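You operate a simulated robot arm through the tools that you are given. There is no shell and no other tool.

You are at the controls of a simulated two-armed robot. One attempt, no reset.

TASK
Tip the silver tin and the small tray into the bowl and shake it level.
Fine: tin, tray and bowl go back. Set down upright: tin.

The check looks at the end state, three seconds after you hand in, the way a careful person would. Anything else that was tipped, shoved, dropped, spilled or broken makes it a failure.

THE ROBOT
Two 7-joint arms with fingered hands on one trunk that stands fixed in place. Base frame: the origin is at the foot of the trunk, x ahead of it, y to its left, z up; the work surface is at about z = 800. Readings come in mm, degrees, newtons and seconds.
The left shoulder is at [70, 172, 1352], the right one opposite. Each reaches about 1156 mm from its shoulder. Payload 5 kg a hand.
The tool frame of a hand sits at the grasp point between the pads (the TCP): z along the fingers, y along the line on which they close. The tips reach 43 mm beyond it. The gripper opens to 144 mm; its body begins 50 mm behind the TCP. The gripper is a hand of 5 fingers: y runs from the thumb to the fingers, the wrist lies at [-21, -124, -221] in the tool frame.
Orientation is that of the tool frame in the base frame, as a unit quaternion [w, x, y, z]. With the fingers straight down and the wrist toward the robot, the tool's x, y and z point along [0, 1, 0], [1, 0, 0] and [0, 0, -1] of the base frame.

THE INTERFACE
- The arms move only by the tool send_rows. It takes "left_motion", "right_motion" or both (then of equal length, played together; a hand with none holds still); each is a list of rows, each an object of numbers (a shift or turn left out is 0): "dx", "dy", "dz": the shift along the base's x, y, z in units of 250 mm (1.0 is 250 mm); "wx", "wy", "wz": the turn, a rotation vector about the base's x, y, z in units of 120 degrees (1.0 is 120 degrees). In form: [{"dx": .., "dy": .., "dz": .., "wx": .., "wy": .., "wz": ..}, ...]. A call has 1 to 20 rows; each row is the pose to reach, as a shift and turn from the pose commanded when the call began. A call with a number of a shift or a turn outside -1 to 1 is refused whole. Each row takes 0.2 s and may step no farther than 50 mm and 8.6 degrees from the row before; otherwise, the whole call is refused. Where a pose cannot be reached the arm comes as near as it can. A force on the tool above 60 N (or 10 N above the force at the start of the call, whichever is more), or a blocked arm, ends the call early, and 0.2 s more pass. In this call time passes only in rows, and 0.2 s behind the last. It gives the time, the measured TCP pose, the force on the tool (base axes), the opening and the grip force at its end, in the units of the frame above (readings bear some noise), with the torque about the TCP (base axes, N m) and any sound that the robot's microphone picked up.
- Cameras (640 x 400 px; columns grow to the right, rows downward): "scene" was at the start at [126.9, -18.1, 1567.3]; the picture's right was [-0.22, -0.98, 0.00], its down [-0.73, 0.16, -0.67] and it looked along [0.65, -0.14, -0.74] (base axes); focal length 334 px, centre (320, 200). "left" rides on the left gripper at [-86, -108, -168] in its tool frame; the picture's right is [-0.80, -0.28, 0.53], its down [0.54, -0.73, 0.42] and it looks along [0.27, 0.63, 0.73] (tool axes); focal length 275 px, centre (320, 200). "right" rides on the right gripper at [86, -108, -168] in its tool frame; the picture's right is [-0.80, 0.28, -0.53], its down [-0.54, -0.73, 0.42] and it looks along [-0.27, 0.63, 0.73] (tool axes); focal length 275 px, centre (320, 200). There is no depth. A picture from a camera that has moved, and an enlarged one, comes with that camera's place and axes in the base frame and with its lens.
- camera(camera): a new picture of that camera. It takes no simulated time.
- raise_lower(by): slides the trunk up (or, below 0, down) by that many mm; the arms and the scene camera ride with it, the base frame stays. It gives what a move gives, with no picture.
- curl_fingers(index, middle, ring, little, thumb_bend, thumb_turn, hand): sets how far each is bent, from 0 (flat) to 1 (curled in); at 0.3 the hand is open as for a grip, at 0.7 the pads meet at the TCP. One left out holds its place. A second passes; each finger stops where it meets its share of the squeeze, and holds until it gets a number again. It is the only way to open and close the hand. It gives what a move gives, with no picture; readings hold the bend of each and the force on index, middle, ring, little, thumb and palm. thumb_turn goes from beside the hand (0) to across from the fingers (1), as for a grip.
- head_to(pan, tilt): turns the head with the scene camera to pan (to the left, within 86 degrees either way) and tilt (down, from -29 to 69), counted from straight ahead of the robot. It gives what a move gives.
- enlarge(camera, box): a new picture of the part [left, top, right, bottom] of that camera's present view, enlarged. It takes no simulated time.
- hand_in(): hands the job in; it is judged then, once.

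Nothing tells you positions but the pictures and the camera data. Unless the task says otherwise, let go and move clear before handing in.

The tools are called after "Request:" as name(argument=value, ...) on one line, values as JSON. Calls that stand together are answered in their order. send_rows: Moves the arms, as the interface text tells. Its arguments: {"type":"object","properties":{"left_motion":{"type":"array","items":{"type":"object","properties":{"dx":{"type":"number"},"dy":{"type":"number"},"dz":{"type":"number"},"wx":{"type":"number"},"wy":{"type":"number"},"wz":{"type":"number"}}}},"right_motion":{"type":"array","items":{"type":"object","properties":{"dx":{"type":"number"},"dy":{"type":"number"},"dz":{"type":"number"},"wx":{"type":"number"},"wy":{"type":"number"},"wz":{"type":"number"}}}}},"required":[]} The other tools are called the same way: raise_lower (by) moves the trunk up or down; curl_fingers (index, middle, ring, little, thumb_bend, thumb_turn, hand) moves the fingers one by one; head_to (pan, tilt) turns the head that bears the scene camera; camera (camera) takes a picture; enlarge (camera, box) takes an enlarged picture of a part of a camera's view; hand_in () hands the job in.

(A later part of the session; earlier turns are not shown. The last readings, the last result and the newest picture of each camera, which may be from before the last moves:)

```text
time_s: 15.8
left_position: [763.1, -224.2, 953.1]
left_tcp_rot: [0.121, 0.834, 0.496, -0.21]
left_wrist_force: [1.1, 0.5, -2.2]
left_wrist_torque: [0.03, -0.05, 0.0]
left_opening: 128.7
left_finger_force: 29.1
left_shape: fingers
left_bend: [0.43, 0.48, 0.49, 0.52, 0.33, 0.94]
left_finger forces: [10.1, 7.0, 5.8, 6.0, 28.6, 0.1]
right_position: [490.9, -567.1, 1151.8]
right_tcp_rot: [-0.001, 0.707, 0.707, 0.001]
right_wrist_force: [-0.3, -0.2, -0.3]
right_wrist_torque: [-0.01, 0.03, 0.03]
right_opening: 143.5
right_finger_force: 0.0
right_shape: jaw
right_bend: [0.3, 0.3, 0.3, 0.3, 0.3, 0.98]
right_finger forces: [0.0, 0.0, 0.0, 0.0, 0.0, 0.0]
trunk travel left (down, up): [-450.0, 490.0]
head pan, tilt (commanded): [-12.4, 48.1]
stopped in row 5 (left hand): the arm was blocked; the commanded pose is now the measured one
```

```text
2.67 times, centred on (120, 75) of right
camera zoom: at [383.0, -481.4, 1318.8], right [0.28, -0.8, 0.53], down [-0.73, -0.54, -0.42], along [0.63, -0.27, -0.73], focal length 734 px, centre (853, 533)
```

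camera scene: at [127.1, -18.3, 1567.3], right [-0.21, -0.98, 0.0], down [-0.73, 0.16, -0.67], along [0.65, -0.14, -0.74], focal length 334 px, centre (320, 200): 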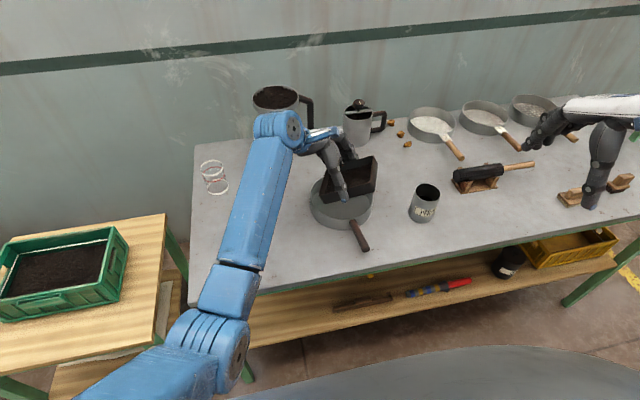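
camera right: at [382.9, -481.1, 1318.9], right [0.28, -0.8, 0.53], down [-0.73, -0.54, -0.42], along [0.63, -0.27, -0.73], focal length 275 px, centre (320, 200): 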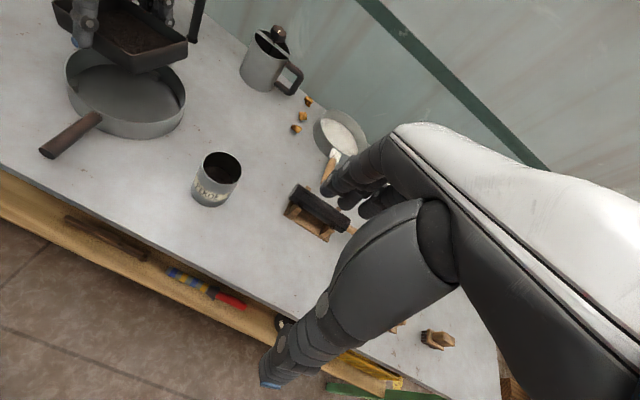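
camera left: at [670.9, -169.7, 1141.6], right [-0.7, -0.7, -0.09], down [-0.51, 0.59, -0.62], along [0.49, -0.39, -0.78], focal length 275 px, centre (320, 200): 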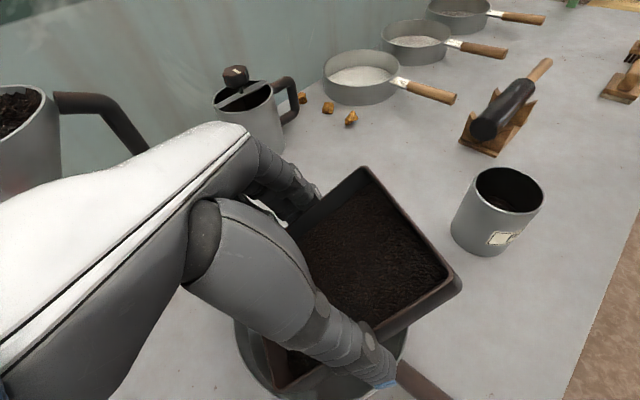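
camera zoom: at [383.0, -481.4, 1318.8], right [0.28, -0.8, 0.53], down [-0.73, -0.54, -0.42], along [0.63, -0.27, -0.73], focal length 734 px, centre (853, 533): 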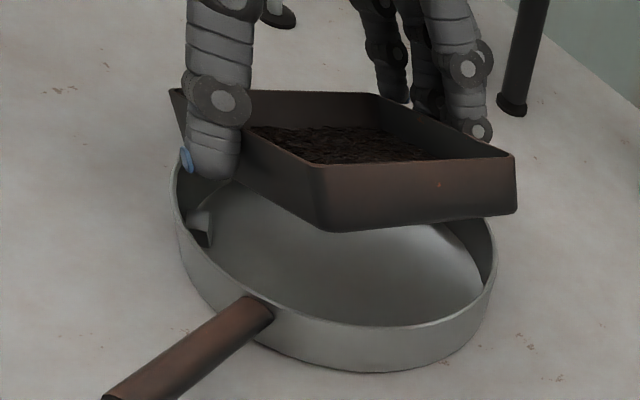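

The tray is at about 28° with its lip over the left part of the bowl, and the tea hasn't moved yet. Each degree of tilt frees more room to the right, so I'll tilt in small steps while shifting right toward the bowl's centre.

Request:
send_rows(left_motion=[{"dz": 0.01, "wx": -0.0293, "wy": 0.016}, {"dx": -0.01, "dy": -0.03, "dz": 0.03, "wx": -0.0512, "wy": 0.028}, {"dx": -0.02, "dy": -0.07, "dz": 0.04, "wx": -0.073, "wy": 0.04}, {"dx": -0.03, "dy": -0.105, "dz": 0.05, "wx": -0.088, "wy": 0.048}])

Request:
camera(camera="left")

Request:
enlarge(camera="right", box=[0, 0, 240, 150])

Request:
enlarge(camera="scene", box=[240, 100, 440, 260])

```text
time_s: 17.0
left_position: [762.6, -229.5, 954.2]
left_tcp_rot: [0.165, 0.805, 0.49, -0.291]
left_wrist_force: [-0.4, -0.2, -2.0]
left_wrist_torque: [-0.01, -0.04, 0.04]
left_opening: 128.3
left_finger_force: 28.4
left_shape: fingers
left_bend: [0.43, 0.48, 0.49, 0.52, 0.33, 0.94]
left_finger forces: [10.2, 6.9, 5.8, 6.0, 28.6, 0.0]
right_position: [491.4, -566.9, 1151.1]
right_tcp_rot: [0.0, 0.707, 0.707, 0.001]
right_wrist_force: [0.0, -0.3, -0.3]
right_wrist_torque: [-0.03, 0.0, -0.01]
right_opening: 143.6
right_finger_force: 0.1
right_shape: jaw
right_bend: [0.3, 0.3, 0.3, 0.3, 0.3, 0.98]
right_finger forces: [0.1, 0.0, 0.0, 0.0, 0.0, 0.1]
trunk travel left (down, up): [-450.0, 490.0]
head pan, tilt (commanded): [-12.4, 48.1]
stopped in row 4 (left hand): the arm was blocked; the commanded pose is now the measured one
```

```text
taken
camera left: at [688.4, -146.7, 1139.3], right [-0.69, -0.71, 0.09], down [-0.58, 0.48, -0.66], along [0.43, -0.51, -0.75], focal length 275 px, centre (320, 200)
```

left: 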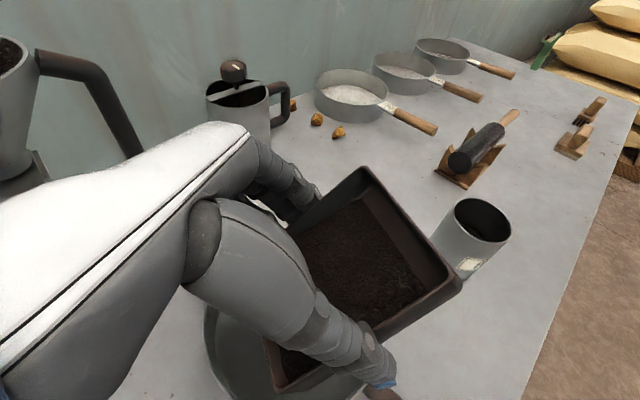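

```text
2.67 times, centred on (120, 75) of right
camera zoom: at [382.9, -481.3, 1318.8], right [0.28, -0.8, 0.53], down [-0.73, -0.54, -0.42], along [0.63, -0.27, -0.73], focal length 734 px, centre (853, 533)
```

zoom: 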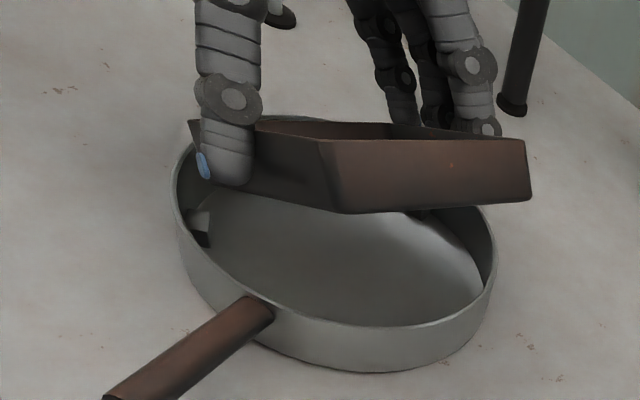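

```text
2.50 times, centred on (340, 180) of scene
camera zoom: at [127.0, -18.2, 1567.3], right [-0.21, -0.98, 0.0], down [-0.73, 0.16, -0.67], along [0.65, -0.14, -0.74], focal length 836 px, centre (270, 250)
```

zoom: 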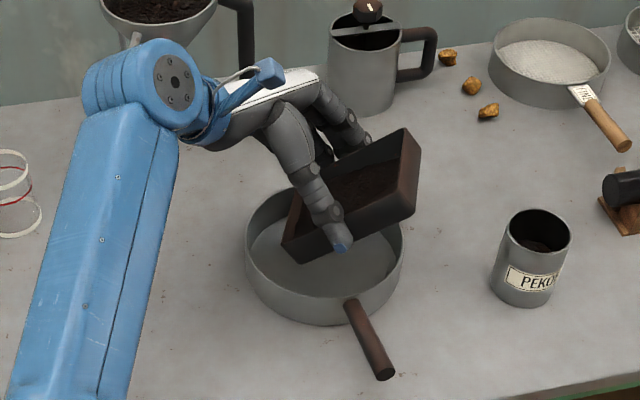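

The tray is at about 39° and the tea is just beginning to bank toward the lip, but the lip is still a bit left of the bowl's centre and the arm is blocked going right. I'll ease the tilt back and raise the trunk, which should give the left arm more room to the right.

Request:
send_rows(left_motion=[{"wx": 0.03, "wy": -0.016}, {"wx": 0.06, "wy": -0.032}, {"wx": 0.088, "wy": -0.047}])

Request:
raise_lower(by=150)

Request:
camera(camera="scene")

Request:
camera(camera="left")

```text
time_s: 17.8
left_position: [762.3, -232.1, 954.2]
left_tcp_rot: [0.115, 0.831, 0.505, -0.204]
left_wrist_force: [0.0, -0.1, -1.2]
left_wrist_torque: [0.04, -0.04, -0.01]
left_opening: 128.4
left_finger_force: 28.7
left_shape: fingers
left_bend: [0.43, 0.48, 0.49, 0.52, 0.33, 0.94]
left_finger forces: [10.1, 6.9, 5.9, 5.9, 28.5, 0.0]
right_position: [492.1, -568.6, 1151.6]
right_tcp_rot: [0.0, 0.707, 0.707, 0.0]
right_wrist_force: [0.2, 0.3, -0.3]
right_wrist_torque: [0.04, -0.01, 0.01]
right_opening: 143.7
right_finger_force: 0.0
right_shape: jaw
right_bend: [0.3, 0.3, 0.3, 0.3, 0.3, 0.98]
right_finger forces: [0.0, 0.1, 0.0, 0.0, 0.0, 0.0]
trunk travel left (down, up): [-450.0, 490.0]
head pan, tilt (commanded): [-12.4, 48.1]
```

```text
time_s: 19.5
left_position: [762.6, -232.2, 1103.6]
left_tcp_rot: [0.115, 0.83, 0.505, -0.205]
left_wrist_force: [0.1, -0.6, -1.2]
left_wrist_torque: [0.0, -0.03, -0.02]
left_opening: 128.6
left_finger_force: 28.1
left_shape: fingers
left_bend: [0.43, 0.48, 0.49, 0.52, 0.33, 0.94]
left_finger forces: [10.2, 6.9, 5.9, 5.8, 28.4, 0.1]
right_position: [491.3, -567.9, 1300.3]
right_tcp_rot: [0.0, 0.706, 0.708, 0.0]
right_wrist_force: [0.5, 0.2, 0.0]
right_wrist_torque: [0.0, 0.0, 0.0]
right_opening: 143.6
right_finger_force: 0.1
right_shape: jaw
right_bend: [0.3, 0.3, 0.3, 0.3, 0.3, 0.98]
right_finger forces: [0.1, 0.0, 0.0, 0.0, 0.0, 0.1]
trunk travel left (down, up): [-600.0, 340.0]
head pan, tilt (commanded): [-12.4, 48.1]
```

```text
taken
camera scene: at [127.2, -18.4, 1717.2], right [-0.22, -0.98, 0.0], down [-0.73, 0.16, -0.67], along [0.65, -0.14, -0.74], focal length 334 px, centre (320, 200)
```

scene: 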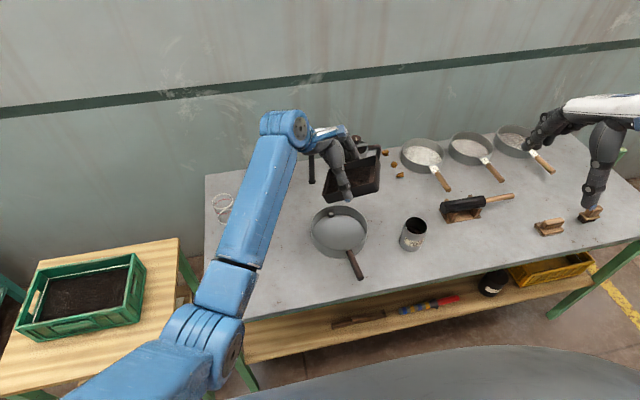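

```text
taken
camera left: at [668.8, -183.6, 1293.4], right [-0.69, -0.71, -0.11], down [-0.52, 0.6, -0.61], along [0.5, -0.37, -0.78], focal length 275 px, centre (320, 200)
```

left: 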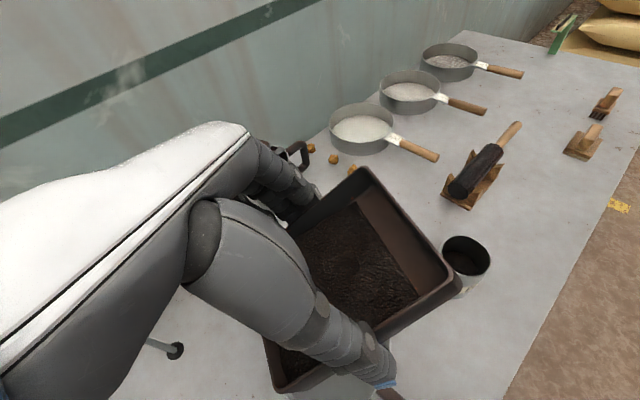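

The tray rose smoothly with its tea intact. I'll lower the arm back down over the bowl while moving it right.

Request:
send_rows(left_motion=[{"dx": -0.01, "dy": -0.02, "dz": -0.1}, {"dx": -0.02, "dy": -0.045, "dz": -0.22}, {"dx": -0.035, "dy": -0.08, "dz": -0.34}, {"dx": -0.05, "dy": -0.11, "dz": -0.45}, {"dx": -0.06, "dy": -0.135, "dz": -0.54}, {"dx": -0.066, "dy": -0.143, "dz": -0.574}])

Request:
camera(camera="scene")

Request:
camera(camera="left")

```text
time_s: 20.9
left_position: [755.2, -258.1, 963.1]
left_tcp_rot: [0.115, 0.83, 0.509, -0.197]
left_wrist_force: [0.1, 0.1, -1.6]
left_wrist_torque: [0.02, -0.05, 0.02]
left_opening: 128.7
left_finger_force: 28.3
left_shape: fingers
left_bend: [0.43, 0.48, 0.49, 0.52, 0.33, 0.94]
left_finger forces: [10.1, 7.0, 5.9, 5.7, 28.2, 0.0]
right_position: [492.2, -567.3, 1300.5]
right_tcp_rot: [0.0, 0.707, 0.707, 0.0]
right_wrist_force: [0.1, 0.3, 0.0]
right_wrist_torque: [-0.01, -0.02, 0.02]
right_opening: 143.6
right_finger_force: 0.0
right_shape: jaw
right_bend: [0.3, 0.3, 0.3, 0.3, 0.3, 0.98]
right_finger forces: [0.1, 0.0, 0.0, 0.1, 0.0, 0.0]
trunk travel left (down, up): [-600.0, 340.0]
head pan, tilt (commanded): [-12.4, 48.1]
```

```text
taken
camera scene: at [127.1, -18.4, 1717.3], right [-0.21, -0.98, 0.0], down [-0.73, 0.16, -0.67], along [0.65, -0.14, -0.74], focal length 334 px, centre (320, 200)
```

scene: 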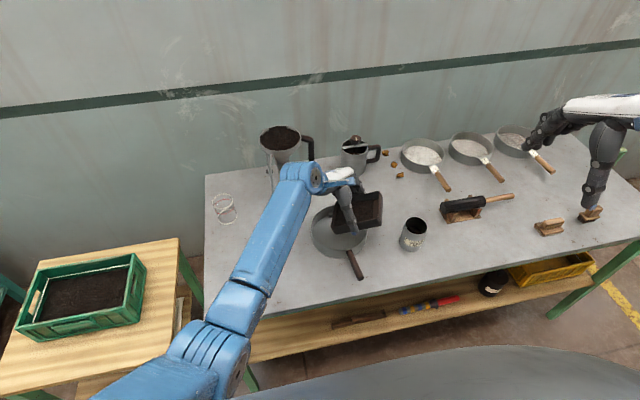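

```text
taken
camera left: at [659.8, -211.9, 1152.3], right [-0.69, -0.72, -0.12], down [-0.52, 0.6, -0.61], along [0.51, -0.36, -0.78], focal length 275 px, centre (320, 200)
```

left: 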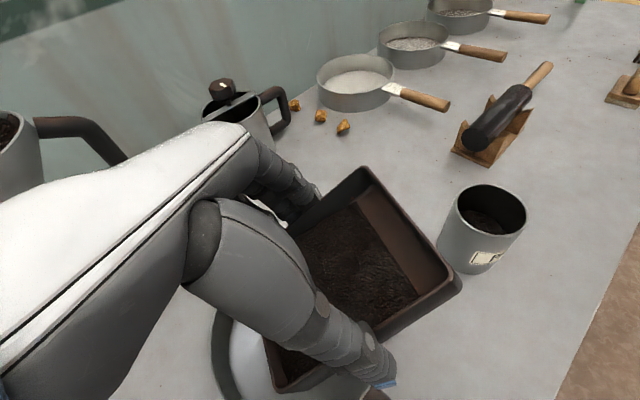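

The arm now reaches (755, -258) and the tray lip is almost over the bowl's centre. I'll pour slowly, tilting from about 26° to 48°.

Request:
send_rows(left_motion=[{"wx": -0.02, "wy": 0.0104}, {"wx": -0.041, "wy": 0.0208}, {"wx": -0.061, "wy": 0.0313}, {"dx": 0.004, "dy": 0.005, "wx": -0.0815, "wy": 0.0417}, {"dx": 0.008, "dy": 0.01, "wx": -0.102, "wy": 0.052}, {"dx": 0.013, "dy": 0.016, "wx": -0.122, "wy": 0.0625}, {"dx": 0.019, "dy": 0.023, "wx": -0.143, "wy": 0.073}, {"dx": 0.025, "dy": 0.03, "wx": -0.163, "wy": 0.0834}])

Request:
enlarge(camera="scene", box=[240, 130, 440, 290])

Request:
camera(camera="left")

Request:
camera(camera="right")

```text
time_s: 22.7
left_position: [753.5, -258.9, 959.5]
left_tcp_rot: [0.21, 0.777, 0.472, -0.359]
left_wrist_force: [0.6, 0.3, -1.4]
left_wrist_torque: [0.04, -0.07, -0.01]
left_opening: 128.5
left_finger_force: 28.6
left_shape: fingers
left_bend: [0.43, 0.48, 0.49, 0.52, 0.33, 0.94]
left_finger forces: [10.5, 6.8, 6.0, 6.0, 27.9, 0.1]
right_position: [491.2, -568.0, 1300.3]
right_tcp_rot: [0.0, 0.707, 0.707, 0.001]
right_wrist_force: [0.2, -0.6, 0.2]
right_wrist_torque: [0.02, -0.02, -0.01]
right_opening: 143.4
right_finger_force: 0.2
right_shape: jaw
right_bend: [0.3, 0.3, 0.3, 0.3, 0.3, 0.98]
right_finger forces: [0.0, 0.0, 0.1, 0.1, 0.0, 0.1]
trunk travel left (down, up): [-600.0, 340.0]
head pan, tilt (commanded): [-12.4, 48.1]
```

```text
2.50 times, centred on (340, 210) of scene
camera zoom: at [127.4, -18.2, 1717.3], right [-0.22, -0.98, 0.0], down [-0.73, 0.16, -0.67], along [0.65, -0.14, -0.74], focal length 836 px, centre (270, 175)
```

zoom: 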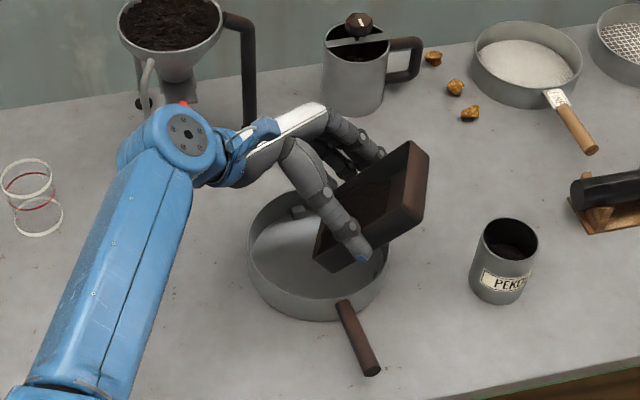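

```text
taken
camera left: at [692.2, -145.9, 1135.0], right [-0.68, -0.69, 0.26], down [-0.63, 0.37, -0.68], along [0.37, -0.62, -0.69], focal length 275 px, centre (320, 200)
```

left: 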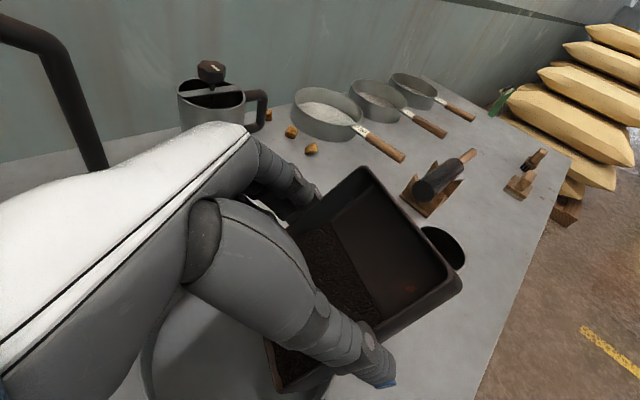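

```text
taken
camera right: at [383.2, -481.3, 1468.8], right [0.28, -0.8, 0.53], down [-0.73, -0.54, -0.42], along [0.63, -0.27, -0.73], focal length 275 px, centre (320, 200)
```

right: 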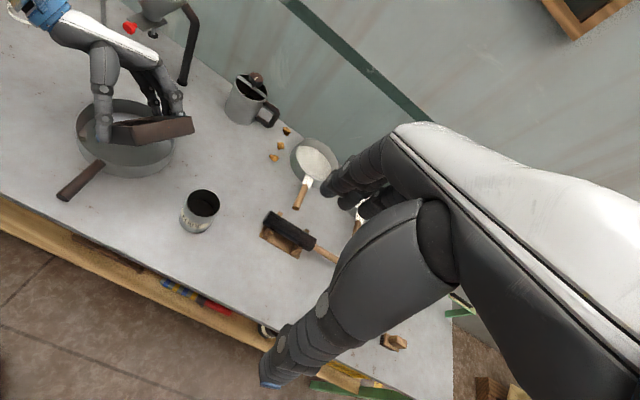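

The tea has banked against the lip inside the tray, with nothing spilled. I'll keep tilting slowly to about 70° while holding the lip over the bowl's centre.

Request:
send_rows(left_motion=[{"dx": 0.005, "dy": 0.01, "wx": -0.018, "wy": 0.0095}, {"dx": 0.01, "dy": 0.02, "wx": -0.036, "wy": 0.019}, {"dx": 0.016, "dy": 0.031, "wx": -0.054, "wy": 0.0284}, {"dx": 0.022, "dy": 0.042, "wx": -0.072, "wy": 0.038}, {"dx": 0.028, "dy": 0.054, "wx": -0.09, "wy": 0.0474}, {"dx": 0.034, "dy": 0.066, "wx": -0.108, "wy": 0.0569}, {"dx": 0.04, "dy": 0.078, "wx": -0.126, "wy": 0.0663}, {"dx": 0.046, "dy": 0.09, "wx": -0.144, "wy": 0.0758}, {"dx": 0.051, "dy": 0.1, "wx": -0.162, "wy": 0.0853}])

Request:
enlarge(camera="scene", box=[240, 130, 440, 290])

Request:
enlarge(camera="right", box=[0, 0, 240, 240])

```text
time_s: 24.7
left_position: [764.7, -235.5, 959.9]
left_tcp_rot: [0.296, 0.695, 0.421, -0.502]
left_wrist_force: [0.0, -1.0, -1.7]
left_wrist_torque: [0.04, -0.02, 0.02]
left_opening: 128.4
left_finger_force: 28.9
left_shape: fingers
left_bend: [0.43, 0.48, 0.49, 0.52, 0.33, 0.94]
left_finger forces: [10.5, 6.9, 5.9, 5.8, 27.9, 0.0]
right_position: [490.2, -566.8, 1302.0]
right_tcp_rot: [-0.001, 0.707, 0.707, 0.0]
right_wrist_force: [-0.1, 0.2, 0.0]
right_wrist_torque: [0.01, -0.01, 0.01]
right_opening: 143.6
right_finger_force: 0.1
right_shape: jaw
right_bend: [0.3, 0.3, 0.3, 0.3, 0.3, 0.98]
right_finger forces: [0.0, 0.0, 0.1, 0.0, 0.0, 0.0]
trunk travel left (down, up): [-600.0, 340.0]
head pan, tilt (commanded): [-12.4, 48.1]
```

```text
2.50 times, centred on (340, 210) of scene
camera zoom: at [127.4, -18.3, 1717.3], right [-0.22, -0.98, 0.0], down [-0.73, 0.16, -0.67], along [0.65, -0.14, -0.74], focal length 836 px, centre (270, 175)
```

zoom: 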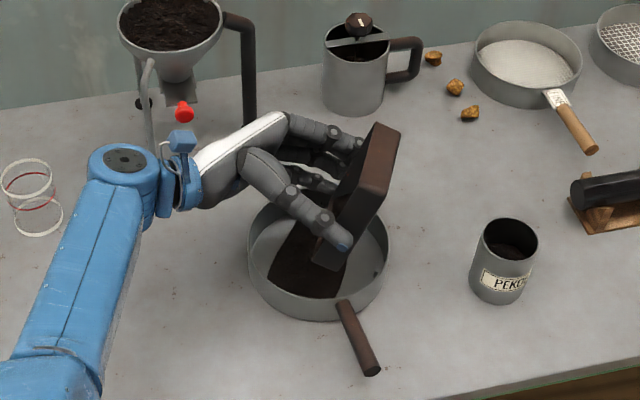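

```text
1.67 times, centred on (120, 120) of right
camera zoom: at [383.1, -481.4, 1468.8], right [0.28, -0.8, 0.53], down [-0.73, -0.54, -0.42], along [0.63, -0.27, -0.73], focal length 459 px, centre (653, 333)
```

zoom: 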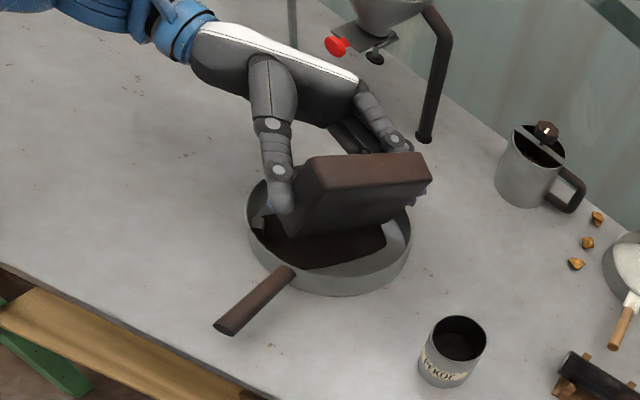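

Tea is falling into the bowl with nothing on the bench. I'll continue to about 95°, shifting slightly right so the pile spreads.

Request:
send_rows(left_motion=[{"dx": 0.004, "dy": 0.006, "wx": -0.0184, "wy": 0.0098}, {"dx": 0.008, "dy": 0.013, "wx": -0.0368, "wy": 0.0196}, {"dx": 0.012, "dy": 0.02, "wx": -0.0551, "wy": 0.0294}, {"dx": 0.016, "dy": 0.026, "wx": -0.0735, "wy": 0.0392}, {"dx": 0.02, "dy": 0.033, "wx": -0.0919, "wy": 0.049}, {"dx": 0.024, "dy": 0.04, "wx": -0.1103, "wy": 0.0587}, {"dx": 0.028, "dy": 0.046, "wx": -0.1287, "wy": 0.0685}, {"dx": 0.032, "dy": 0.053, "wx": -0.147, "wy": 0.0783}, {"dx": 0.036, "dy": 0.06, "wx": -0.1654, "wy": 0.0881}, {"dx": 0.04, "dy": 0.066, "dz": 0.02, "wx": -0.1838, "wy": 0.0979}])

Request:
enlarge(camera="scene", box=[240, 130, 440, 290])

Request:
camera(camera="left")

Request:
enlarge(camera="right", box=[0, 0, 240, 240])

```text
time_s: 26.9
left_position: [753.7, -216.8, 991.8]
left_tcp_rot: [-0.377, -0.577, -0.349, 0.636]
left_wrist_force: [0.2, 0.1, -0.4]
left_wrist_torque: [0.08, -0.07, -0.03]
left_opening: 128.4
left_finger_force: 28.2
left_shape: fingers
left_bend: [0.43, 0.48, 0.49, 0.52, 0.33, 0.94]
left_finger forces: [10.6, 6.8, 5.9, 5.9, 27.8, 0.0]
left hand out of reach, approached as far as the arm can: row 5, 6, 7, 8, 9, 10
right_position: [490.7, -567.6, 1300.7]
right_tcp_rot: [0.0, 0.707, 0.707, 0.0]
right_wrist_force: [-0.9, 0.5, -0.5]
right_wrist_torque: [0.01, 0.0, -0.01]
right_opening: 143.8
right_finger_force: 0.0
right_shape: jaw
right_bend: [0.3, 0.3, 0.3, 0.3, 0.3, 0.98]
right_finger forces: [0.0, 0.1, 0.0, 0.0, 0.1, 0.0]
trunk travel left (down, up): [-600.0, 340.0]
head pan, tilt (commanded): [-12.4, 48.1]
```

```text
2.50 times, centred on (340, 210) of scene
camera zoom: at [127.5, -18.2, 1717.3], right [-0.21, -0.98, 0.0], down [-0.73, 0.16, -0.67], along [0.65, -0.14, -0.74], focal length 836 px, centre (270, 175)
```

zoom: 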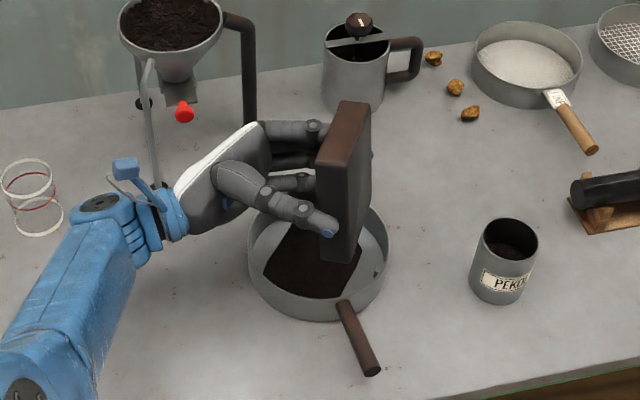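

```text
taken
camera left: at [741.6, -10.8, 1063.0], right [-0.46, -0.27, 0.84], down [-0.87, -0.07, -0.5], along [0.19, -0.96, -0.2], focal length 275 px, centre (320, 200)
```

left: 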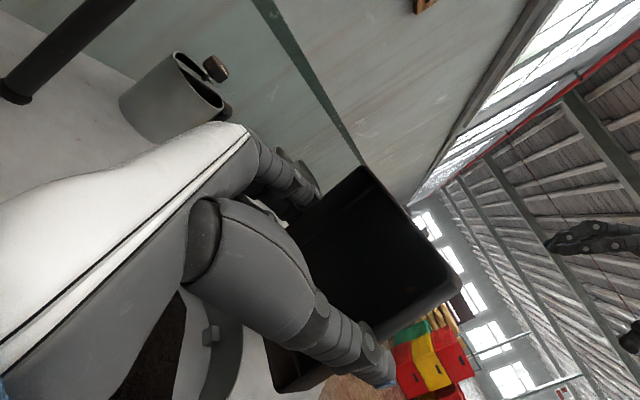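

```text
1.67 times, centred on (120, 120) of right
camera zoom: at [383.3, -481.2, 1468.8], right [0.28, -0.8, 0.53], down [-0.73, -0.54, -0.42], along [0.63, -0.27, -0.73], focal length 459 px, centre (653, 333)
```

zoom: 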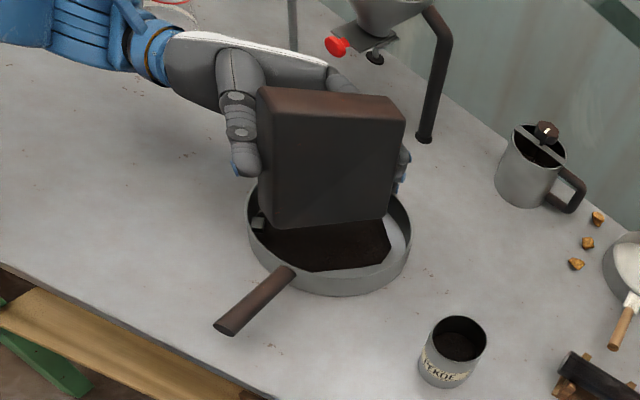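

Most of the tea is in the bowl, none on the bench, and the tray is at about 95°. The arm is at its reach limit here with the trunk high, so I'll lift the hand and then bring the trunk back down to allow more tilt for the last of it.

Request:
send_rows(left_motion=[{"dz": 0.1}, {"dz": 0.22}, {"dx": 0.01, "dy": 0.02, "dz": 0.34}, {"dx": 0.02, "dy": 0.03, "dz": 0.44}, {"dx": 0.02, "dy": 0.03, "dz": 0.5}])

Request:
raise_lower(by=-110)

Request:
camera(camera="scene")

Request:
camera(camera="left")

Request:
enlarge(camera="right", box=[0, 0, 240, 240])

```text
time_s: 28.3
left_position: [793.3, -147.7, 1115.8]
left_tcp_rot: [-0.383, -0.587, -0.373, 0.608]
left_wrist_force: [0.3, -0.9, -1.6]
left_wrist_torque: [0.03, -0.01, -0.01]
left_opening: 128.0
left_finger_force: 28.3
left_shape: fingers
left_bend: [0.43, 0.48, 0.49, 0.52, 0.33, 0.94]
left_finger forces: [10.5, 6.8, 5.9, 5.7, 27.5, 0.0]
right_position: [491.3, -566.9, 1301.4]
right_tcp_rot: [-0.001, 0.707, 0.707, -0.001]
right_wrist_force: [0.5, -0.6, 0.5]
right_wrist_torque: [-0.04, -0.01, 0.0]
right_opening: 143.7
right_finger_force: 0.1
right_shape: jaw
right_bend: [0.3, 0.3, 0.3, 0.3, 0.3, 0.98]
right_finger forces: [0.0, 0.0, 0.1, 0.1, 0.1, 0.0]
trunk travel left (down, up): [-600.0, 340.0]
head pan, tilt (commanded): [-12.4, 48.1]
stopped in row 5 (left hand): the arm was blocked; the commanded pose is now the measured one
```

```text
time_s: 29.8
left_position: [793.1, -148.2, 1005.3]
left_tcp_rot: [-0.383, -0.587, -0.373, 0.608]
left_wrist_force: [-0.2, 0.3, -0.4]
left_wrist_torque: [0.04, -0.04, -0.01]
left_opening: 128.1
left_finger_force: 28.2
left_shape: fingers
left_bend: [0.43, 0.48, 0.49, 0.52, 0.33, 0.94]
left_finger forces: [10.6, 6.7, 5.9, 5.7, 27.4, 0.1]
right_position: [490.8, -567.3, 1192.0]
right_tcp_rot: [-0.001, 0.707, 0.707, 0.0]
right_wrist_force: [-0.6, 0.0, 0.5]
right_wrist_torque: [0.0, 0.02, 0.03]
right_opening: 143.9
right_finger_force: 0.1
right_shape: jaw
right_bend: [0.3, 0.3, 0.3, 0.3, 0.3, 0.98]
right_finger forces: [0.0, 0.0, 0.0, 0.0, 0.0, 0.1]
trunk travel left (down, up): [-490.0, 450.0]
head pan, tilt (commanded): [-12.4, 48.1]
```

```text
taken
camera scene: at [126.7, -18.1, 1607.5], right [-0.22, -0.98, 0.0], down [-0.73, 0.16, -0.67], along [0.65, -0.14, -0.74], focal length 334 px, centre (320, 200)
```

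scene: 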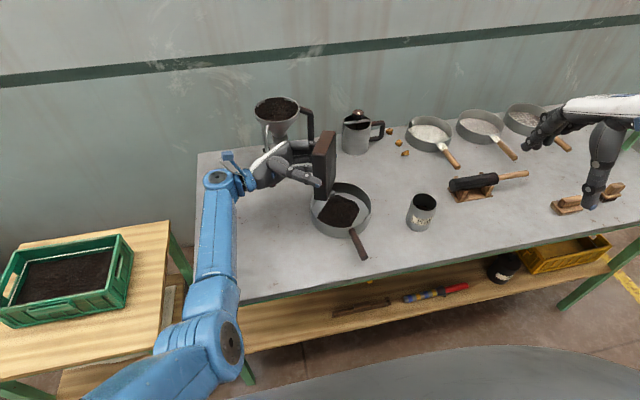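

```text
taken
camera left: at [768.4, 52.0, 1084.8], right [-0.47, -0.34, 0.82], down [-0.85, -0.09, -0.52], along [0.25, -0.94, -0.25], focal length 275 px, centre (320, 200)
```

left: 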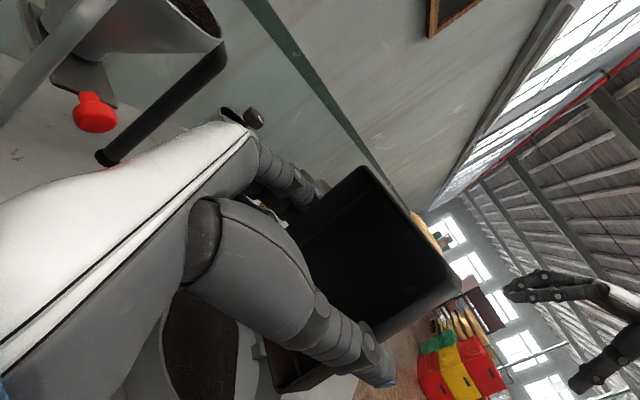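

```text
1.67 times, centred on (120, 120) of right
camera zoom: at [382.6, -481.2, 1359.1], right [0.28, -0.8, 0.53], down [-0.73, -0.54, -0.42], along [0.63, -0.27, -0.73], focal length 459 px, centre (653, 333)
```

zoom: 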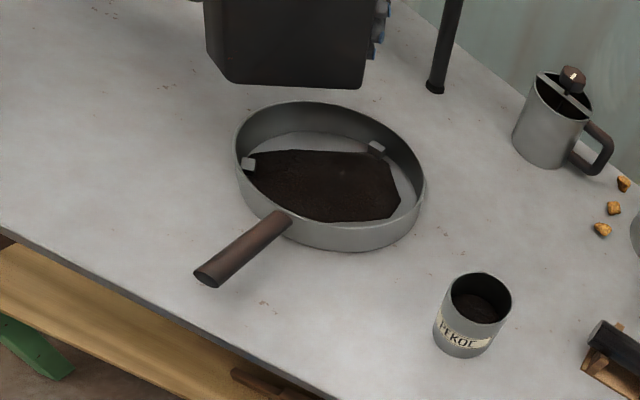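

The bowl holds a dark heap and the bench around it looks clean. I'll check whether any tea remains in the tray.

Request:
enlarge(camera="left", box=[200, 150, 480, 400])

Request:
enlarge(camera="scene", box=[250, 120, 430, 260])

Request:
enlarge(camera="right", box=[50, 0, 200, 150])

```text
1.60 times, centred on (340, 275) of left
camera zoom: at [768.4, 52.0, 1084.8], right [-0.47, -0.34, 0.82], down [-0.85, -0.09, -0.52], along [0.25, -0.94, -0.25], focal length 440 px, centre (288, 80)
```

zoom: 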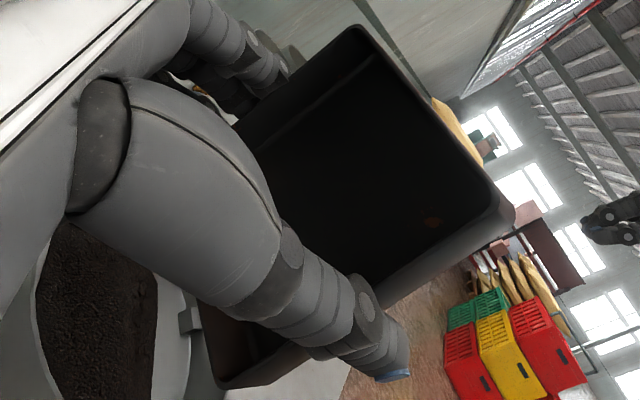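

```text
2.86 times, centred on (340, 190) of scene
camera zoom: at [126.7, -18.1, 1607.5], right [-0.22, -0.98, 0.0], down [-0.73, 0.16, -0.67], along [0.65, -0.14, -0.74], focal length 955 px, centre (263, 229)
```

zoom: 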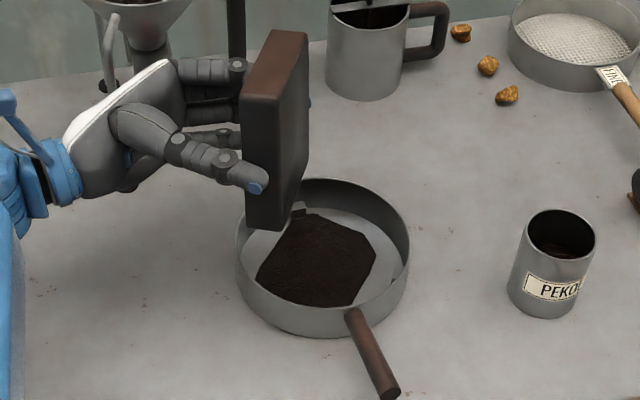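

```text
2.67 times, centred on (125, 75) of right
camera zoom: at [382.6, -481.2, 1359.1], right [0.28, -0.8, 0.53], down [-0.73, -0.54, -0.42], along [0.63, -0.27, -0.73], focal length 734 px, centre (840, 533)
```

zoom: 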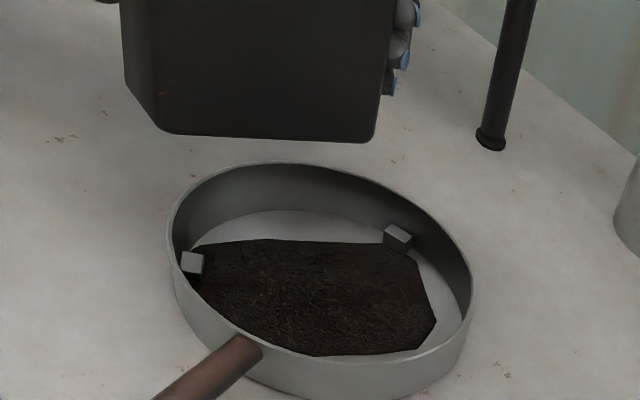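

The tray's floor looks bare, but a little could lie behind the lip wall. I'll tilt to about 118° over the bowl to clear it.

Request:
send_rows(left_motion=[{"dy": -0.03, "wx": -0.0245, "wy": 0.0116}, {"dy": -0.06, "wx": -0.049, "wy": 0.0232}, {"dy": -0.09, "wx": -0.0735, "wy": 0.0349}, {"dy": -0.115, "wx": -0.098, "wy": 0.0465}, {"dy": -0.13, "wx": -0.1225, "wy": 0.0581}, {"dy": -0.13, "wx": -0.147, "wy": 0.0697}, {"dy": -0.13, "wx": -0.1715, "wy": 0.0814}, {"dy": -0.13, "wx": -0.196, "wy": 0.093}])

Request:
enlarge(camera="scene", box=[250, 120, 430, 260])

Request:
camera(camera="left")

Request:
enlarge(camera="right", box=[50, 0, 200, 150])

```text
time_s: 31.8
left_position: [805.3, -146.5, 989.3]
left_tcp_rot: [-0.458, -0.44, -0.296, 0.713]
left_wrist_force: [0.1, -0.2, -1.2]
left_wrist_torque: [0.0, -0.04, 0.01]
left_opening: 128.0
left_finger_force: 27.7
left_shape: fingers
left_bend: [0.43, 0.48, 0.49, 0.52, 0.33, 0.94]
left_finger forces: [10.5, 6.8, 6.0, 5.6, 27.5, 0.0]
right_position: [490.9, -567.8, 1191.5]
right_tcp_rot: [-0.001, 0.707, 0.707, 0.001]
right_wrist_force: [0.4, 1.3, 0.1]
right_wrist_torque: [-0.01, 0.04, -0.03]
right_opening: 143.5
right_finger_force: 0.0
right_shape: jaw
right_bend: [0.3, 0.3, 0.3, 0.3, 0.3, 0.98]
right_finger forces: [0.1, 0.0, 0.0, 0.0, 0.0, 0.1]
trunk travel left (down, up): [-490.0, 450.0]
head pan, tilt (commanded): [-12.4, 48.1]
stopped in row 8 (left hand): the arm was blocked; the commanded pose is now the measured one
```

```text
2.86 times, centred on (340, 190) of scene
camera zoom: at [126.9, -18.2, 1607.3], right [-0.21, -0.98, 0.0], down [-0.73, 0.16, -0.67], along [0.65, -0.14, -0.74], focal length 955 px, centre (263, 229)
```

zoom: 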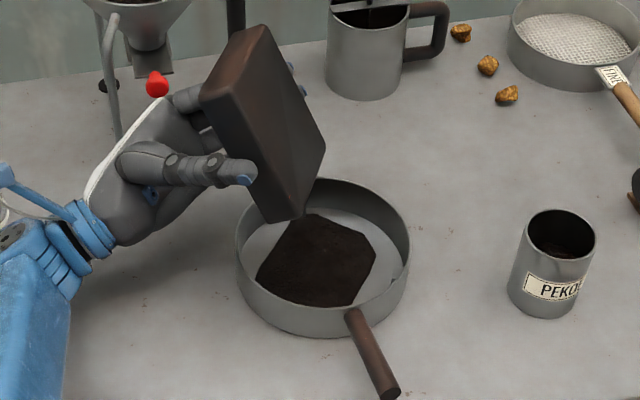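

```text
taken
camera left: at [782.2, 70.8, 993.9], right [-0.3, -0.01, 0.96], down [-0.92, -0.27, -0.29], along [0.26, -0.96, 0.07], focal length 275 px, centre (320, 200)
```

left: 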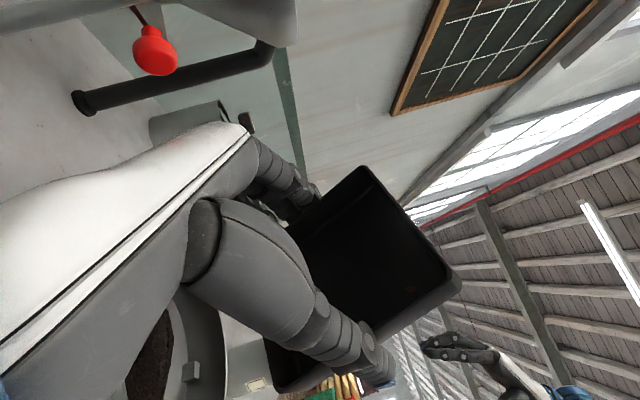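

```text
2.67 times, centred on (125, 75) of right
camera zoom: at [382.9, -481.3, 1358.8], right [0.28, -0.8, 0.53], down [-0.73, -0.54, -0.42], along [0.63, -0.27, -0.73], focal length 734 px, centre (840, 533)
```

zoom: 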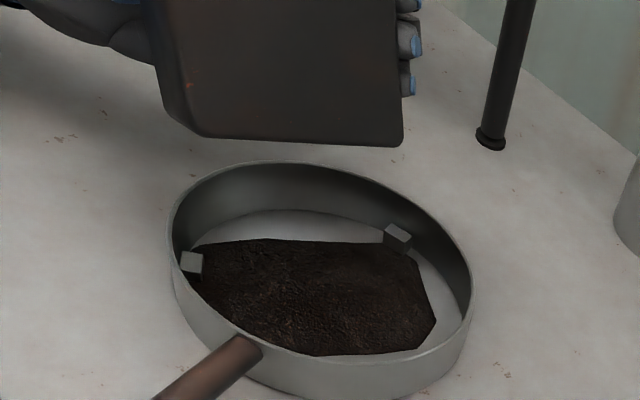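

The tray is at about 116° with its lip over the bowl and looks empty. I'll give it a brief jiggle there, then bring it upright and check its inside.

Request:
send_rows(left_motion=[{"dz": 0.04}, {"dz": -0.01}, {"dz": 0.04}, {"dz": -0.01}, {"dz": 0.04}, {"dz": 0.0}])

Request:
send_rows(left_motion=[{"dy": 0.0, "wx": 0.05, "wy": -0.022}, {"dy": 0.0, "wx": 0.1, "wy": -0.044}, {"dy": 0.0, "wx": 0.15, "wy": -0.066}, {"dx": -0.01, "wx": 0.2, "wy": -0.089}, {"dx": -0.02, "dy": -0.02, "wx": 0.25, "wy": -0.111}, {"dx": -0.03, "dy": -0.04, "wx": 0.3, "wy": -0.133}, {"dx": -0.04, "dy": -0.05, "wx": 0.35, "wy": -0.155}, {"dx": -0.05, "dy": -0.05, "wx": 0.4, "wy": -0.177}])

Request:
camera(camera="scene")

Request:
camera(camera="left")

```text
time_s: 33.1
left_position: [804.2, -138.3, 979.3]
left_tcp_rot: [-0.456, -0.439, -0.302, 0.713]
left_wrist_force: [0.3, 0.6, -1.4]
left_wrist_torque: [0.0, -0.04, 0.03]
left_opening: 128.3
left_finger_force: 28.5
left_shape: fingers
left_bend: [0.43, 0.48, 0.49, 0.52, 0.33, 0.94]
left_finger forces: [10.4, 6.9, 6.0, 5.6, 27.4, 0.0]
right_position: [491.2, -567.3, 1192.0]
right_tcp_rot: [0.0, 0.707, 0.707, 0.0]
right_wrist_force: [0.2, -1.0, 0.3]
right_wrist_torque: [0.02, 0.04, 0.02]
right_opening: 143.5
right_finger_force: 0.0
right_shape: jaw
right_bend: [0.3, 0.3, 0.3, 0.3, 0.3, 0.98]
right_finger forces: [0.0, 0.0, 0.0, 0.0, 0.1, 0.0]
trunk travel left (down, up): [-490.0, 450.0]
head pan, tilt (commanded): [-12.4, 48.1]
```

```text
time_s: 35.0
left_position: [787.4, -163.1, 988.0]
left_tcp_rot: [0.285, 0.707, 0.471, -0.444]
left_wrist_force: [0.6, 0.1, -1.2]
left_wrist_torque: [0.01, -0.02, -0.01]
left_opening: 128.0
left_finger_force: 28.1
left_shape: fingers
left_bend: [0.43, 0.48, 0.49, 0.53, 0.34, 0.94]
left_finger forces: [10.5, 6.7, 6.1, 5.5, 27.1, 0.1]
right_position: [490.7, -566.8, 1191.0]
right_tcp_rot: [-0.001, 0.707, 0.707, 0.0]
right_wrist_force: [0.1, 0.7, 1.0]
right_wrist_torque: [-0.02, 0.03, -0.07]
right_opening: 143.6
right_finger_force: 0.2
right_shape: jaw
right_bend: [0.3, 0.3, 0.3, 0.3, 0.3, 0.98]
right_finger forces: [0.0, 0.0, 0.0, 0.0, 0.0, 0.0]
trunk travel left (down, up): [-490.0, 450.0]
head pan, tilt (commanded): [-12.4, 48.1]
```

```text
taken
camera scene: at [126.7, -17.8, 1607.3], right [-0.22, -0.98, 0.0], down [-0.73, 0.16, -0.67], along [0.65, -0.14, -0.74], focal length 334 px, centre (320, 200)
```

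scene: 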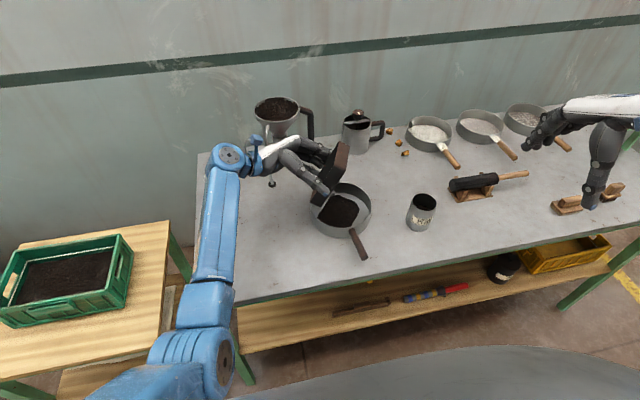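

```text
taken
camera left: at [735.4, -17.7, 1140.7], right [-0.58, -0.66, 0.48], down [-0.73, 0.16, -0.66], along [0.36, -0.74, -0.57], focal length 275 px, centre (320, 200)
```

left: 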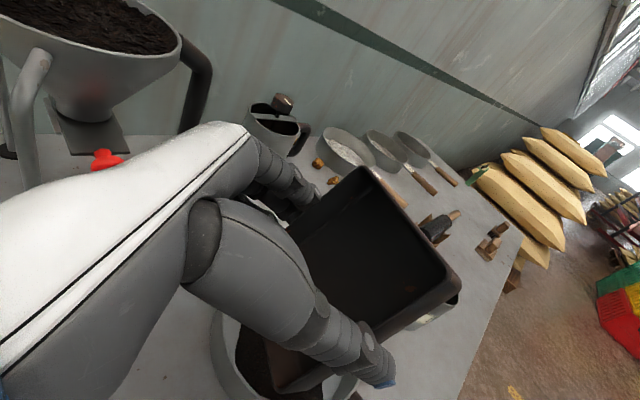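

The tray's floor looks clean. I'll carry it back to the left, levelling it as I go.

Request:
send_rows(left_motion=[{"dx": -0.01, "dy": 0.03, "dz": 0.02, "wx": 0.05, "wy": -0.0215}, {"dx": -0.02, "dy": 0.09, "dz": 0.04, "wx": 0.1, "wy": -0.043}, {"dx": -0.04, "dy": 0.17, "dz": 0.06, "wx": 0.15, "wy": -0.0645}, {"dx": -0.06, "dy": 0.26, "dz": 0.08, "wx": 0.2, "wy": -0.086}, {"dx": -0.08, "dy": 0.35, "dz": 0.09, "wx": 0.25, "wy": -0.1075}, {"dx": -0.09, "dy": 0.42, "dz": 0.09, "wx": 0.306, "wy": -0.131}])

Request:
camera(camera="scene")

Request:
camera(camera="left")

```text
time_s: 36.4
left_position: [767.5, -56.5, 1011.8]
left_tcp_rot: [0.109, 0.813, 0.545, -0.174]
left_wrist_force: [1.0, -0.4, -1.1]
left_wrist_torque: [0.01, -0.01, 0.01]
left_opening: 128.2
left_finger_force: 28.0
left_shape: fingers
left_bend: [0.43, 0.48, 0.49, 0.53, 0.34, 0.94]
left_finger forces: [10.7, 6.9, 6.2, 5.3, 26.8, 0.1]
right_position: [490.5, -566.6, 1191.9]
right_tcp_rot: [0.0, 0.708, 0.707, 0.0]
right_wrist_force: [-0.3, 0.2, 0.4]
right_wrist_torque: [0.01, -0.02, 0.01]
right_opening: 143.5
right_finger_force: 0.0
right_shape: jaw
right_bend: [0.3, 0.3, 0.3, 0.3, 0.3, 0.98]
right_finger forces: [0.2, 0.0, 0.0, 0.0, 0.0, 0.0]
trunk travel left (down, up): [-490.0, 450.0]
head pan, tilt (commanded): [-12.4, 48.1]
```

```text
taken
camera scene: at [126.8, -17.9, 1607.3], right [-0.22, -0.98, 0.0], down [-0.73, 0.16, -0.67], along [0.65, -0.14, -0.74], focal length 334 px, centre (320, 200)
```

scene: 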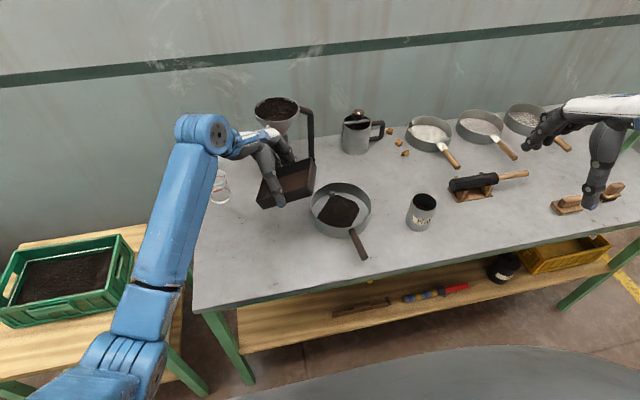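

```text
taken
camera left: at [664.7, -26.0, 1200.1], right [-0.63, -0.76, -0.17], down [-0.55, 0.58, -0.6], along [0.55, -0.28, -0.79], focal length 275 px, centre (320, 200)
```

left: 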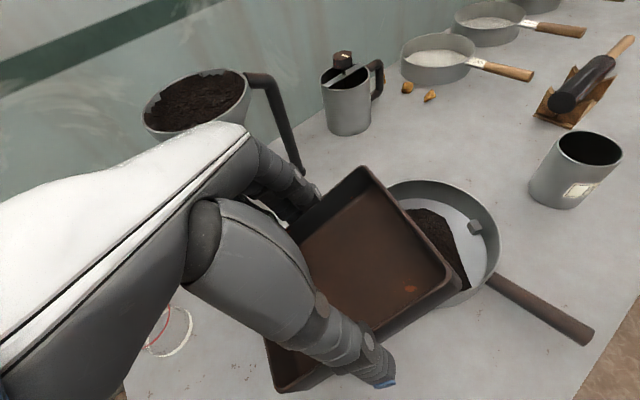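

The tray is clean inside and the hand still holds it as before. I'll square it back up at 4° yaw, hovering over its original spot.

Request:
send_rows(left_motion=[{"dx": -0.04, "dy": 0.06, "dz": -0.02, "wx": 0.0326, "wy": -0.0063, "wz": 0.036}, {"dx": -0.09, "dy": 0.13, "dz": -0.06, "wx": 0.0652, "wy": -0.0126, "wz": 0.0721}, {"dx": -0.14, "dy": 0.2, "dz": -0.11, "wx": 0.0978, "wy": -0.019, "wz": 0.108}, {"dx": -0.19, "dy": 0.27, "dz": -0.16, "wx": 0.1303, "wy": -0.0253, "wz": 0.1442}, {"dx": -0.24, "dy": 0.34, "dz": -0.21, "wx": 0.163, "wy": -0.0316, "wz": 0.1802}, {"dx": -0.277, "dy": 0.396, "dz": -0.267, "wx": 0.1955, "wy": -0.0379, "wz": 0.2163}])

Request:
camera(camera="scene")

Request:
camera(camera="left")

```text
time_s: 37.8
left_position: [698.8, 44.2, 945.3]
left_tcp_rot: [0.0, 0.682, 0.732, 0.001]
left_wrist_force: [-0.1, 0.4, -0.1]
left_wrist_torque: [0.01, 0.02, 0.0]
left_opening: 127.9
left_finger_force: 27.4
left_shape: fingers
left_bend: [0.43, 0.48, 0.49, 0.53, 0.34, 0.94]
left_finger forces: [10.7, 6.8, 6.1, 5.1, 26.7, 0.1]
right_position: [490.1, -567.6, 1190.7]
right_tcp_rot: [-0.001, 0.707, 0.707, 0.001]
right_wrist_force: [-0.2, -0.4, -0.1]
right_wrist_torque: [0.01, 0.03, -0.02]
right_opening: 143.8
right_finger_force: 0.0
right_shape: jaw
right_bend: [0.3, 0.3, 0.3, 0.3, 0.3, 0.98]
right_finger forces: [0.0, 0.1, 0.1, 0.0, 0.0, 0.0]
trunk travel left (down, up): [-490.0, 450.0]
head pan, tilt (commanded): [-12.4, 48.1]
```

```text
taken
camera scene: at [126.7, -18.5, 1607.4], right [-0.22, -0.98, 0.0], down [-0.73, 0.16, -0.67], along [0.65, -0.14, -0.74], focal length 334 px, centre (320, 200)
```

scene: 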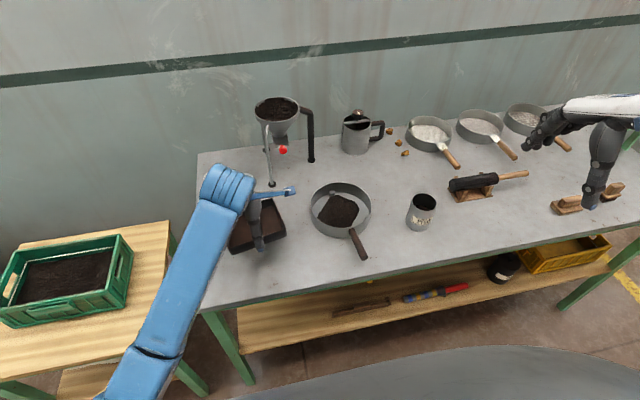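

```text
taken
camera left: at [596.2, -50.7, 1111.8], right [-0.23, -0.81, -0.53], down [-0.76, 0.49, -0.42], along [0.61, 0.31, -0.73], focal length 275 px, centre (320, 200)
```

left: 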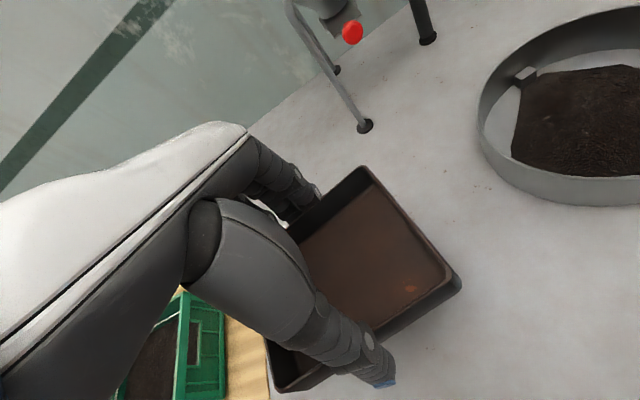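

The empty tray hovers above its spot. I'll lower it to the bench and watch the force.

Request:
send_rows(left_motion=[{"dz": -0.1}, {"dz": -0.2}, {"dz": -0.28}, {"dz": -0.33}, {"dz": -0.355}, {"dz": -0.37}, {"dz": -0.378}])

Request:
camera(camera="left")

Request:
enlarge(camera="scene", box=[180, 130, 320, 290])

```text
time_s: 39.4
left_position: [698.2, 42.5, 853.0]
left_tcp_rot: [0.001, 0.683, 0.73, 0.001]
left_wrist_force: [0.0, -0.9, 9.1]
left_wrist_torque: [0.77, -0.37, -0.05]
left_opening: 128.0
left_finger_force: 30.8
left_shape: fingers
left_bend: [0.43, 0.48, 0.49, 0.53, 0.34, 0.94]
left_finger forces: [9.3, 6.7, 6.2, 12.7, 27.5, 0.0]
right_position: [490.3, -567.6, 1191.0]
right_tcp_rot: [-0.001, 0.707, 0.707, 0.002]
right_wrist_force: [1.2, 0.4, -0.8]
right_wrist_torque: [-0.02, 0.06, 0.0]
right_opening: 143.8
right_finger_force: 0.1
right_shape: jaw
right_bend: [0.3, 0.3, 0.3, 0.3, 0.3, 0.98]
right_finger forces: [0.1, 0.1, 0.0, 0.0, 0.1, 0.0]
trunk travel left (down, up): [-490.0, 450.0]
head pan, tilt (commanded): [-12.4, 48.1]
```

```text
taken
camera left: at [595.7, -51.1, 1018.5], right [-0.23, -0.81, -0.53], down [-0.76, 0.49, -0.43], along [0.61, 0.31, -0.73], focal length 275 px, centre (320, 200)
```

left: 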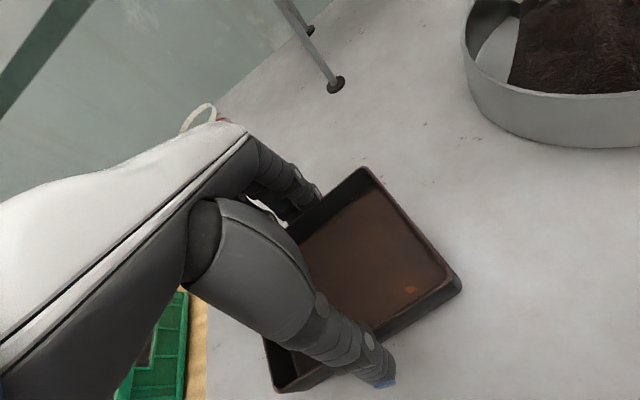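

```text
2.50 times, centred on (250, 210) of scene
camera zoom: at [125.8, -18.5, 1607.6], right [-0.22, -0.98, 0.0], down [-0.73, 0.16, -0.67], along [0.65, -0.14, -0.74], focal length 836 px, centre (495, 175)
```

zoom: 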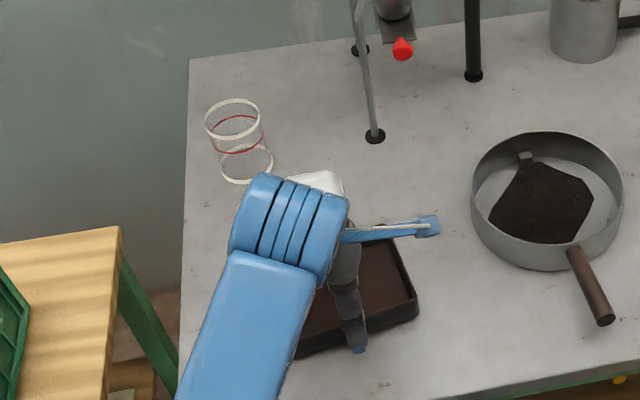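

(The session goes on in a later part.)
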